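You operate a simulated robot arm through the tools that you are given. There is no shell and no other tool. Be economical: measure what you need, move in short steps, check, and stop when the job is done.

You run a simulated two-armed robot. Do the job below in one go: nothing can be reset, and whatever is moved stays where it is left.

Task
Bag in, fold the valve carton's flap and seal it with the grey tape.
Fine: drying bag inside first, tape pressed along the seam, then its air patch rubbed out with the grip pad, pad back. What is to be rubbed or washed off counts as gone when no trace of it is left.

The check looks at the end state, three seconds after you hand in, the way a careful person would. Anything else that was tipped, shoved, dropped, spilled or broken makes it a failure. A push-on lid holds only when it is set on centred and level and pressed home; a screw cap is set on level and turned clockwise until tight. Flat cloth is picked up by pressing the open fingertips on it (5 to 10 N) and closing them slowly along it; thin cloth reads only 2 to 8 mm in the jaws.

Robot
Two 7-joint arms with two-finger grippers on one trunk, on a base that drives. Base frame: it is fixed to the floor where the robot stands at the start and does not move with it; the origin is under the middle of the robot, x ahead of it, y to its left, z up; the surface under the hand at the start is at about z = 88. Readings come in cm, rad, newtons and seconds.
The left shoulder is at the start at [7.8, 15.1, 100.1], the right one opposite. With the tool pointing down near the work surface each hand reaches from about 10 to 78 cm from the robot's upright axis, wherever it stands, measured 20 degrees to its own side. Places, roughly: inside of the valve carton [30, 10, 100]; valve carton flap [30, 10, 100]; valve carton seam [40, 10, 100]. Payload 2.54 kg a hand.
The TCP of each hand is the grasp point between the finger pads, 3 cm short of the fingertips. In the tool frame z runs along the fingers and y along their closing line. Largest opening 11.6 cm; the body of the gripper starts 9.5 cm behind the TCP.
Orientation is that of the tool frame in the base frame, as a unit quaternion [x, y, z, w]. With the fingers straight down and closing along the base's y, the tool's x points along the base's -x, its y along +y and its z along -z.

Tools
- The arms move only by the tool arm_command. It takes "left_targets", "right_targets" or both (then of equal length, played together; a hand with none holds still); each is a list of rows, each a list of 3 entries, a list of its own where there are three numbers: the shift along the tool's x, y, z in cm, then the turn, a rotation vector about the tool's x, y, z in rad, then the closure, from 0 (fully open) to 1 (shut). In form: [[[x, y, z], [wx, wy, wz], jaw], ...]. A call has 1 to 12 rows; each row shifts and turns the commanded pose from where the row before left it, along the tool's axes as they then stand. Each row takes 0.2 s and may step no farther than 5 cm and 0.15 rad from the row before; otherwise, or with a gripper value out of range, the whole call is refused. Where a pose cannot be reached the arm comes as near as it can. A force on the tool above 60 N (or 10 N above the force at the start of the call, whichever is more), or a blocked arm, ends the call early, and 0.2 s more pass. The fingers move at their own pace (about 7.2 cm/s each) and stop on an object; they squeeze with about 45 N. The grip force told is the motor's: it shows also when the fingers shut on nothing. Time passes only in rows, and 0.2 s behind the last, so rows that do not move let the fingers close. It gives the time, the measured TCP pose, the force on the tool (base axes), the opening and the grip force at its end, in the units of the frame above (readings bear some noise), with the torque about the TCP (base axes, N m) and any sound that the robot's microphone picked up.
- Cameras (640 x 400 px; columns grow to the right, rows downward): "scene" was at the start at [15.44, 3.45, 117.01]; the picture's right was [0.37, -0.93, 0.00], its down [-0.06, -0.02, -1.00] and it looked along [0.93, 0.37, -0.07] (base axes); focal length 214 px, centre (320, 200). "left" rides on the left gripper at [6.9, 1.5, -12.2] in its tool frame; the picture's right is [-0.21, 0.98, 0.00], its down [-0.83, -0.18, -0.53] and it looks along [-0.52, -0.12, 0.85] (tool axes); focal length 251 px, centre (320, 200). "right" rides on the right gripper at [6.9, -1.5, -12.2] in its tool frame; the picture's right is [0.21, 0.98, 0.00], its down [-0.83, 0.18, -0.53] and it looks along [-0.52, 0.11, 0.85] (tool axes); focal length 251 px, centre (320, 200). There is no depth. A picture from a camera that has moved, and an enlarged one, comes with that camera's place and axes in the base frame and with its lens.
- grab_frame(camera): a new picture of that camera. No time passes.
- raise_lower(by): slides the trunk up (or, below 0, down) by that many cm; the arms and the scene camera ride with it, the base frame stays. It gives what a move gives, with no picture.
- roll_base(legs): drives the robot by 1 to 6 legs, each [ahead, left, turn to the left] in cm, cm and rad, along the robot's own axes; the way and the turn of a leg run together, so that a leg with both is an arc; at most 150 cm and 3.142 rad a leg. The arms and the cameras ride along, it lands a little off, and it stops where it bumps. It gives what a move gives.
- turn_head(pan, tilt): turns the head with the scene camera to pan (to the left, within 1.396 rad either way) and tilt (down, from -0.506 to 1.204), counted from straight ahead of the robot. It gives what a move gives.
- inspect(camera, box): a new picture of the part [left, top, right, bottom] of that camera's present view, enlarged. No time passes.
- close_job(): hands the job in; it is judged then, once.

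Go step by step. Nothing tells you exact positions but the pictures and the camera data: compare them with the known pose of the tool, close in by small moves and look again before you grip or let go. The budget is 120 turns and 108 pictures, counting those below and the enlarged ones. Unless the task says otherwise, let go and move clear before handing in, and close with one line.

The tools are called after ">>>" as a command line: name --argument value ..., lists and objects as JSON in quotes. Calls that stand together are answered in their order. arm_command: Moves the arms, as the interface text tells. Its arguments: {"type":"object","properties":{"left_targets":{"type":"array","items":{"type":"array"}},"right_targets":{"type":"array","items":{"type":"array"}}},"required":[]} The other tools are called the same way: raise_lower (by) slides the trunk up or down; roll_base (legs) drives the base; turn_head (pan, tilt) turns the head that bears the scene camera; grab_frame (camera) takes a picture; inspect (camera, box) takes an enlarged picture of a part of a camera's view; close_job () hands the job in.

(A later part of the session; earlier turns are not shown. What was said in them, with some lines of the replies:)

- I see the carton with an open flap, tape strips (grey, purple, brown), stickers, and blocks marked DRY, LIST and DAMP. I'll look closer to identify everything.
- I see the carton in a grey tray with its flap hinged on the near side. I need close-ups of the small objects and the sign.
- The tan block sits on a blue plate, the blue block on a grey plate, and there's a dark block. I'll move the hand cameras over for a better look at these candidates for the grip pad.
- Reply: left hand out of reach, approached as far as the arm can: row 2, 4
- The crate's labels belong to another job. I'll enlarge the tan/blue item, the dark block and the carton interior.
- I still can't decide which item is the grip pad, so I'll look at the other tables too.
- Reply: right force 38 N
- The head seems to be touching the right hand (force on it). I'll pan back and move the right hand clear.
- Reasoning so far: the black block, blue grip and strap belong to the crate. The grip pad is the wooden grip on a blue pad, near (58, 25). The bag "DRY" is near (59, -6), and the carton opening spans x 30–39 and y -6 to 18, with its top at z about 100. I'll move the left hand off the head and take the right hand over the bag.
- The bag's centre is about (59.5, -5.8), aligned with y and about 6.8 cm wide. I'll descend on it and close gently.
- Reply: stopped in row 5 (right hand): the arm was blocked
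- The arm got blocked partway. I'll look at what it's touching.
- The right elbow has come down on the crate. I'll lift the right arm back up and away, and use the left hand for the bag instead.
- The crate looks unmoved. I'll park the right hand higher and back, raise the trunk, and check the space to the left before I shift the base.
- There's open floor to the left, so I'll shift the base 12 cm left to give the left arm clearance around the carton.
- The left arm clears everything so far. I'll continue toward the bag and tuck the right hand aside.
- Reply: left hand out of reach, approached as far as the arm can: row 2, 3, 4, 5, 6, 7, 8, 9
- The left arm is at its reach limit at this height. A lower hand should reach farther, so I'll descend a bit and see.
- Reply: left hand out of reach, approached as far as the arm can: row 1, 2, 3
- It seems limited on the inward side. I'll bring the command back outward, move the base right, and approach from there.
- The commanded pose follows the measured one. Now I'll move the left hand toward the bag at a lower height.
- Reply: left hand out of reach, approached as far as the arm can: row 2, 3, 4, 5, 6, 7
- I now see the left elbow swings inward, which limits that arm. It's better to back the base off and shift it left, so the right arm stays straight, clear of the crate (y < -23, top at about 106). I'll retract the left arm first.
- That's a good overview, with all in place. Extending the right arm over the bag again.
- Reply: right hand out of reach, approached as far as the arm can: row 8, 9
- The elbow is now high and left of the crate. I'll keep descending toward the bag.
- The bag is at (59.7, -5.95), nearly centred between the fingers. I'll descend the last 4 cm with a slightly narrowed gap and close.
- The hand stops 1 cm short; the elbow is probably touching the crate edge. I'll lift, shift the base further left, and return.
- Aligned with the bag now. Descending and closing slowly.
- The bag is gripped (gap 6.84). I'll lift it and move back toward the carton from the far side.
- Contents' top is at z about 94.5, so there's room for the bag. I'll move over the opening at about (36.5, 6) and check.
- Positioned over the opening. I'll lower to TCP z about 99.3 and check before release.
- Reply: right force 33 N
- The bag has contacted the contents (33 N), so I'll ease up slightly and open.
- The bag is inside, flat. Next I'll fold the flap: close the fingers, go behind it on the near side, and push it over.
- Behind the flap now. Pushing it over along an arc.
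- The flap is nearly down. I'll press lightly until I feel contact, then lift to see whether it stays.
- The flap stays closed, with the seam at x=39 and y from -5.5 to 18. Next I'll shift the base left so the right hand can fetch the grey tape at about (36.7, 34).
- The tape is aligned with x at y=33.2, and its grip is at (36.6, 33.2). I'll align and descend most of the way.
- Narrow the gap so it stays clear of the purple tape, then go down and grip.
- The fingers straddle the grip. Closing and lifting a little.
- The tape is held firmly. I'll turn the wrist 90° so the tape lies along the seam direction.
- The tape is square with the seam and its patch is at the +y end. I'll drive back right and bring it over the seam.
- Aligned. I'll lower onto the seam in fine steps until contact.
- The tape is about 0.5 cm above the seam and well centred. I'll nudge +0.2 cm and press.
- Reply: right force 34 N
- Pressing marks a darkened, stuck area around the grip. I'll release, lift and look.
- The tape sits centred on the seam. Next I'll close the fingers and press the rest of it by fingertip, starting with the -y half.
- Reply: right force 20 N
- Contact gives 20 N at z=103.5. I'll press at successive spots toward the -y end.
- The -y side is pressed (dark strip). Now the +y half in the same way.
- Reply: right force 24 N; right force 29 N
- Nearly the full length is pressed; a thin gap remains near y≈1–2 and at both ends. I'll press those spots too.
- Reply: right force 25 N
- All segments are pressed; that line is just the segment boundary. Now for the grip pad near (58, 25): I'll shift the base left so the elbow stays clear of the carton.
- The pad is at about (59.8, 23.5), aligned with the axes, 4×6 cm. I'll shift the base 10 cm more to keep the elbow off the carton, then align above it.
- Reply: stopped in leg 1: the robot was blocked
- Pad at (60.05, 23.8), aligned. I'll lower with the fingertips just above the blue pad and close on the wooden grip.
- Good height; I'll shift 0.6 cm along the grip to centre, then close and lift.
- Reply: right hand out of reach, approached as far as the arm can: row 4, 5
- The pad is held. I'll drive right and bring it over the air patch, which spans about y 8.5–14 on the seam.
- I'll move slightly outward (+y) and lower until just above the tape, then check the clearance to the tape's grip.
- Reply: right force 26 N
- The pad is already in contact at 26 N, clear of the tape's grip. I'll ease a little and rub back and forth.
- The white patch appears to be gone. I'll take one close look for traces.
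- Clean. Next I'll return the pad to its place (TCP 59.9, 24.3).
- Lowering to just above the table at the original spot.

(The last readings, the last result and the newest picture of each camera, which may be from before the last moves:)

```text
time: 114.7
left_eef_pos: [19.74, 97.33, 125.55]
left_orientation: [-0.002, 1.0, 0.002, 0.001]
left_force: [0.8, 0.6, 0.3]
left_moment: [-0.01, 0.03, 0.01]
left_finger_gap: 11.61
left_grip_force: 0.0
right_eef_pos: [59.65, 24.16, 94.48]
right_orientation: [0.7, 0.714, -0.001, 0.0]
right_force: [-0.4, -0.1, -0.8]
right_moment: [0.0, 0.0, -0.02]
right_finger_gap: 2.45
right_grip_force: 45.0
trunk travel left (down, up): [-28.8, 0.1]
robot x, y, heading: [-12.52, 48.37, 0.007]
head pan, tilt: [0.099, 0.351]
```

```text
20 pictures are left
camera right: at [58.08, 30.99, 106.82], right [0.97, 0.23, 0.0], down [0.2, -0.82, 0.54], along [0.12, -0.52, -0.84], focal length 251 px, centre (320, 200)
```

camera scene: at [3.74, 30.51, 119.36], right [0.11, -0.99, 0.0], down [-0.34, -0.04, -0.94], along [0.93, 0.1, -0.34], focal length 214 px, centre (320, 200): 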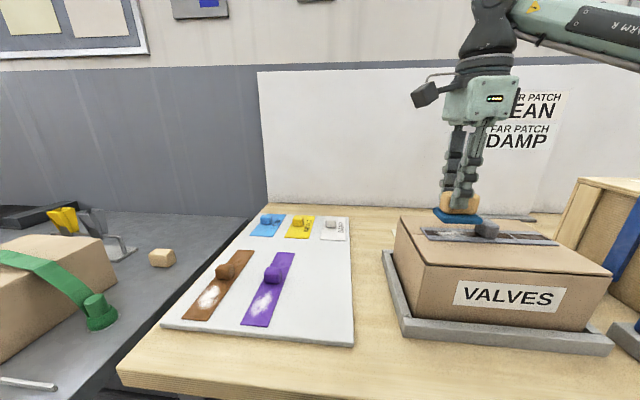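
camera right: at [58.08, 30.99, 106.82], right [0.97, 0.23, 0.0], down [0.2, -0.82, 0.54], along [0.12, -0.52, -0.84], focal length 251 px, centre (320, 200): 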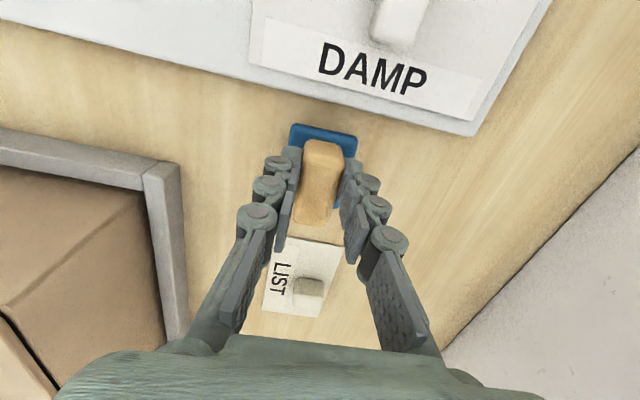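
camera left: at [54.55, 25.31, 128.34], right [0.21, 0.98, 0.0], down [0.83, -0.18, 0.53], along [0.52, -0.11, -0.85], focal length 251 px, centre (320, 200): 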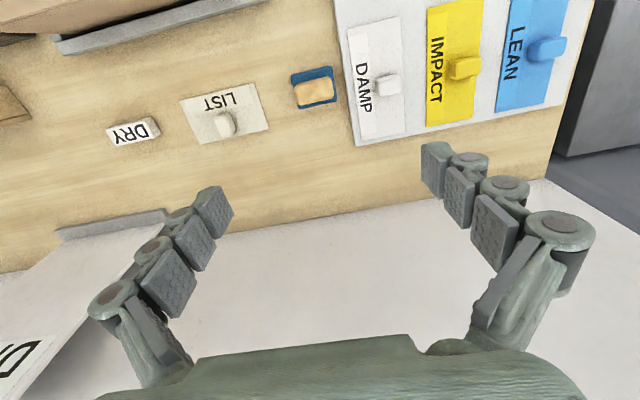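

Same view as at pick-up. Setting it down, releasing, and lifting straight up.

>>> arm_command --right_targets '[[[0.1, 0.15, 0.5], [0, 0, 0], 1], [[0, 0, 0.4], [0, 0, 0], 1], [[0, 0, 0], [0, 0, 0], 0.9], [[0, 0, 0], [0, 0, 0], 0.75], [[0, 0, 0], [0, 0, 0], 0.6], [[0, 0, 0], [0, 0, 0], 0.56], [[0, 0, 0], [0, 0, 0], 0.56], [[0, 0, -2], [0, 0, 0], 0.56], [[0, 0, -4], [0, 0, 0], 0.56], [[0, 0, -4], [0, 0, 0], 0.56], [[0, -1, -4], [0, 0, 0], 0.56]]'

>>> grab_frame --camera "right"

>>> grab_frame --camera "scene"

```text
time: 117.1
left_eef_pos: [19.61, 97.32, 125.57]
left_orientation: [-0.001, 1.0, 0.001, 0.001]
left_force: [0.5, 0.1, 0.2]
left_moment: [0.01, -0.03, 0.0]
left_finger_gap: 11.6
left_grip_force: 0.0
right_eef_pos: [58.73, 24.19, 107.8]
right_orientation: [0.7, 0.715, 0.0, 0.0]
right_force: [0.1, 1.1, 0.1]
right_moment: [0.01, 0.04, 0.01]
right_finger_gap: 5.13
right_grip_force: 0.0
trunk travel left (down, up): [-28.8, 0.1]
robot x, y, heading: [-12.7, 48.3, 0.008]
head pan, tilt: [0.099, 0.351]
```

```text
19 pictures are left
camera right: at [57.11, 31.12, 120.16], right [0.97, 0.23, 0.0], down [0.2, -0.82, 0.54], along [0.12, -0.52, -0.84], focal length 251 px, centre (320, 200)
```

right: 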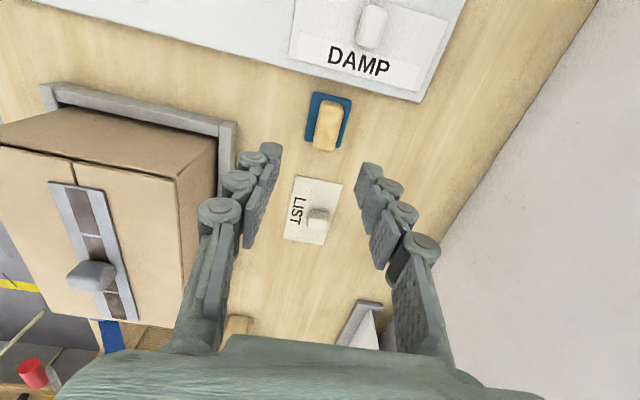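

```text
18 pictures are left
camera scene: at [3.53, 49.65, 119.38], right [0.1, -0.99, 0.0], down [-0.34, -0.04, -0.94], along [0.93, 0.1, -0.34], focal length 214 px, centre (320, 200)
```

scene: 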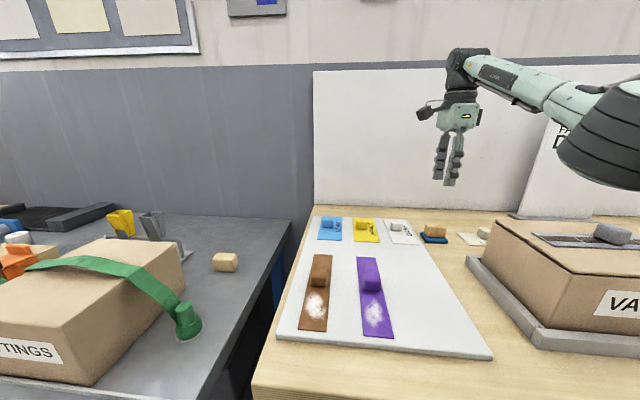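

The pad is back in its spot. Final check of the tape and crate area for traces.

>>> inspect --camera "right" --box '[0, 160, 220, 330]'

>>> arm_command --right_targets '[[[0, -4, -2], [0, 0, 0], 0.5], [[0, -4, -2], [0, 0, 0], 0.5], [[0, -4, -2], [0, 0, 0], 0.5]]'

>>> turn_head --pan -0.6 --tilt 0.4

>>> grab_frame --camera "scene"

```text
2.35 times, centred on (110, 245) of right
camera zoom: at [57.11, 31.12, 120.16], right [0.97, 0.23, 0.0], down [0.2, -0.82, 0.54], along [0.12, -0.52, -0.84], focal length 592 px, centre (814, 94)
```

zoom: 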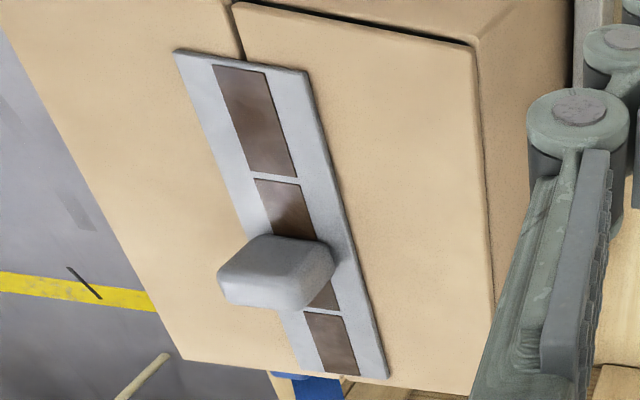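

```text
time: 117.9
left_eef_pos: [19.66, 97.23, 125.6]
left_orientation: [-0.004, 1.0, 0.001, 0.001]
left_force: [-0.3, 0.3, 0.5]
left_moment: [0.01, -0.04, -0.01]
left_finger_gap: 11.59
left_grip_force: 0.1
right_eef_pos: [46.65, 23.87, 113.78]
right_orientation: [0.701, 0.714, -0.001, -0.001]
right_force: [0.0, 0.1, 0.6]
right_moment: [0.04, -0.05, 0.01]
right_finger_gap: 5.81
right_grip_force: 0.0
trunk travel left (down, up): [-28.8, 0.1]
robot x, y, heading: [-12.46, 48.43, 0.007]
head pan, tilt: [0.099, 0.351]
```

```text
time: 119.0
left_eef_pos: [19.67, 97.37, 125.62]
left_orientation: [-0.002, 1.0, 0.002, 0.0]
left_force: [0.4, 0.9, -0.7]
left_moment: [0.04, -0.01, -0.03]
left_finger_gap: 11.63
left_grip_force: 0.0
right_eef_pos: [46.92, 23.89, 113.79]
right_orientation: [0.7, 0.714, -0.001, 0.0]
right_force: [-0.5, -0.5, -0.2]
right_moment: [-0.01, -0.02, 0.0]
right_finger_gap: 5.78
right_grip_force: 0.2
trunk travel left (down, up): [-28.8, 0.1]
robot x, y, heading: [-12.51, 48.6, 0.007]
head pan, tilt: [-0.6, 0.4]
```

```text
16 pictures are left
camera scene: at [2.02, 43.46, 118.91], right [-0.56, -0.83, 0.0], down [-0.32, 0.22, -0.92], along [0.76, -0.52, -0.39], focal length 214 px, centre (320, 200)
```

scene: 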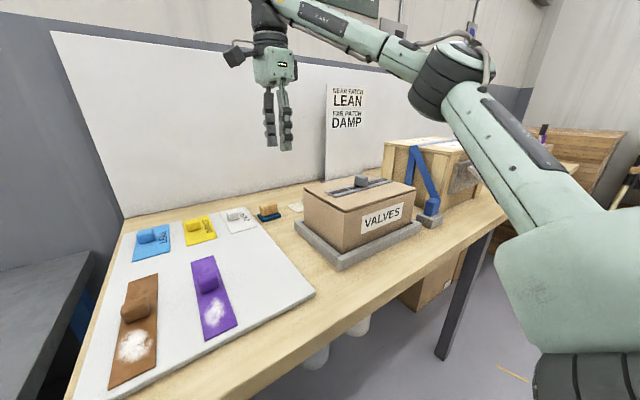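

The carton is sealed, the patch is gone, the pad is back, everything else looks in place, and the hands are clear. Handing in.

>>> close_job

```text
The job is handed in.
```

The drying bag is in the valve carton, the flap is folded down, and the grey tape is pressed along the seam with its air patch rubbed out and the grip pad back in its place; twice the right arm's elbow came down against the crate and once the base was blocked on its left, but nothing looked moved in the pictures.
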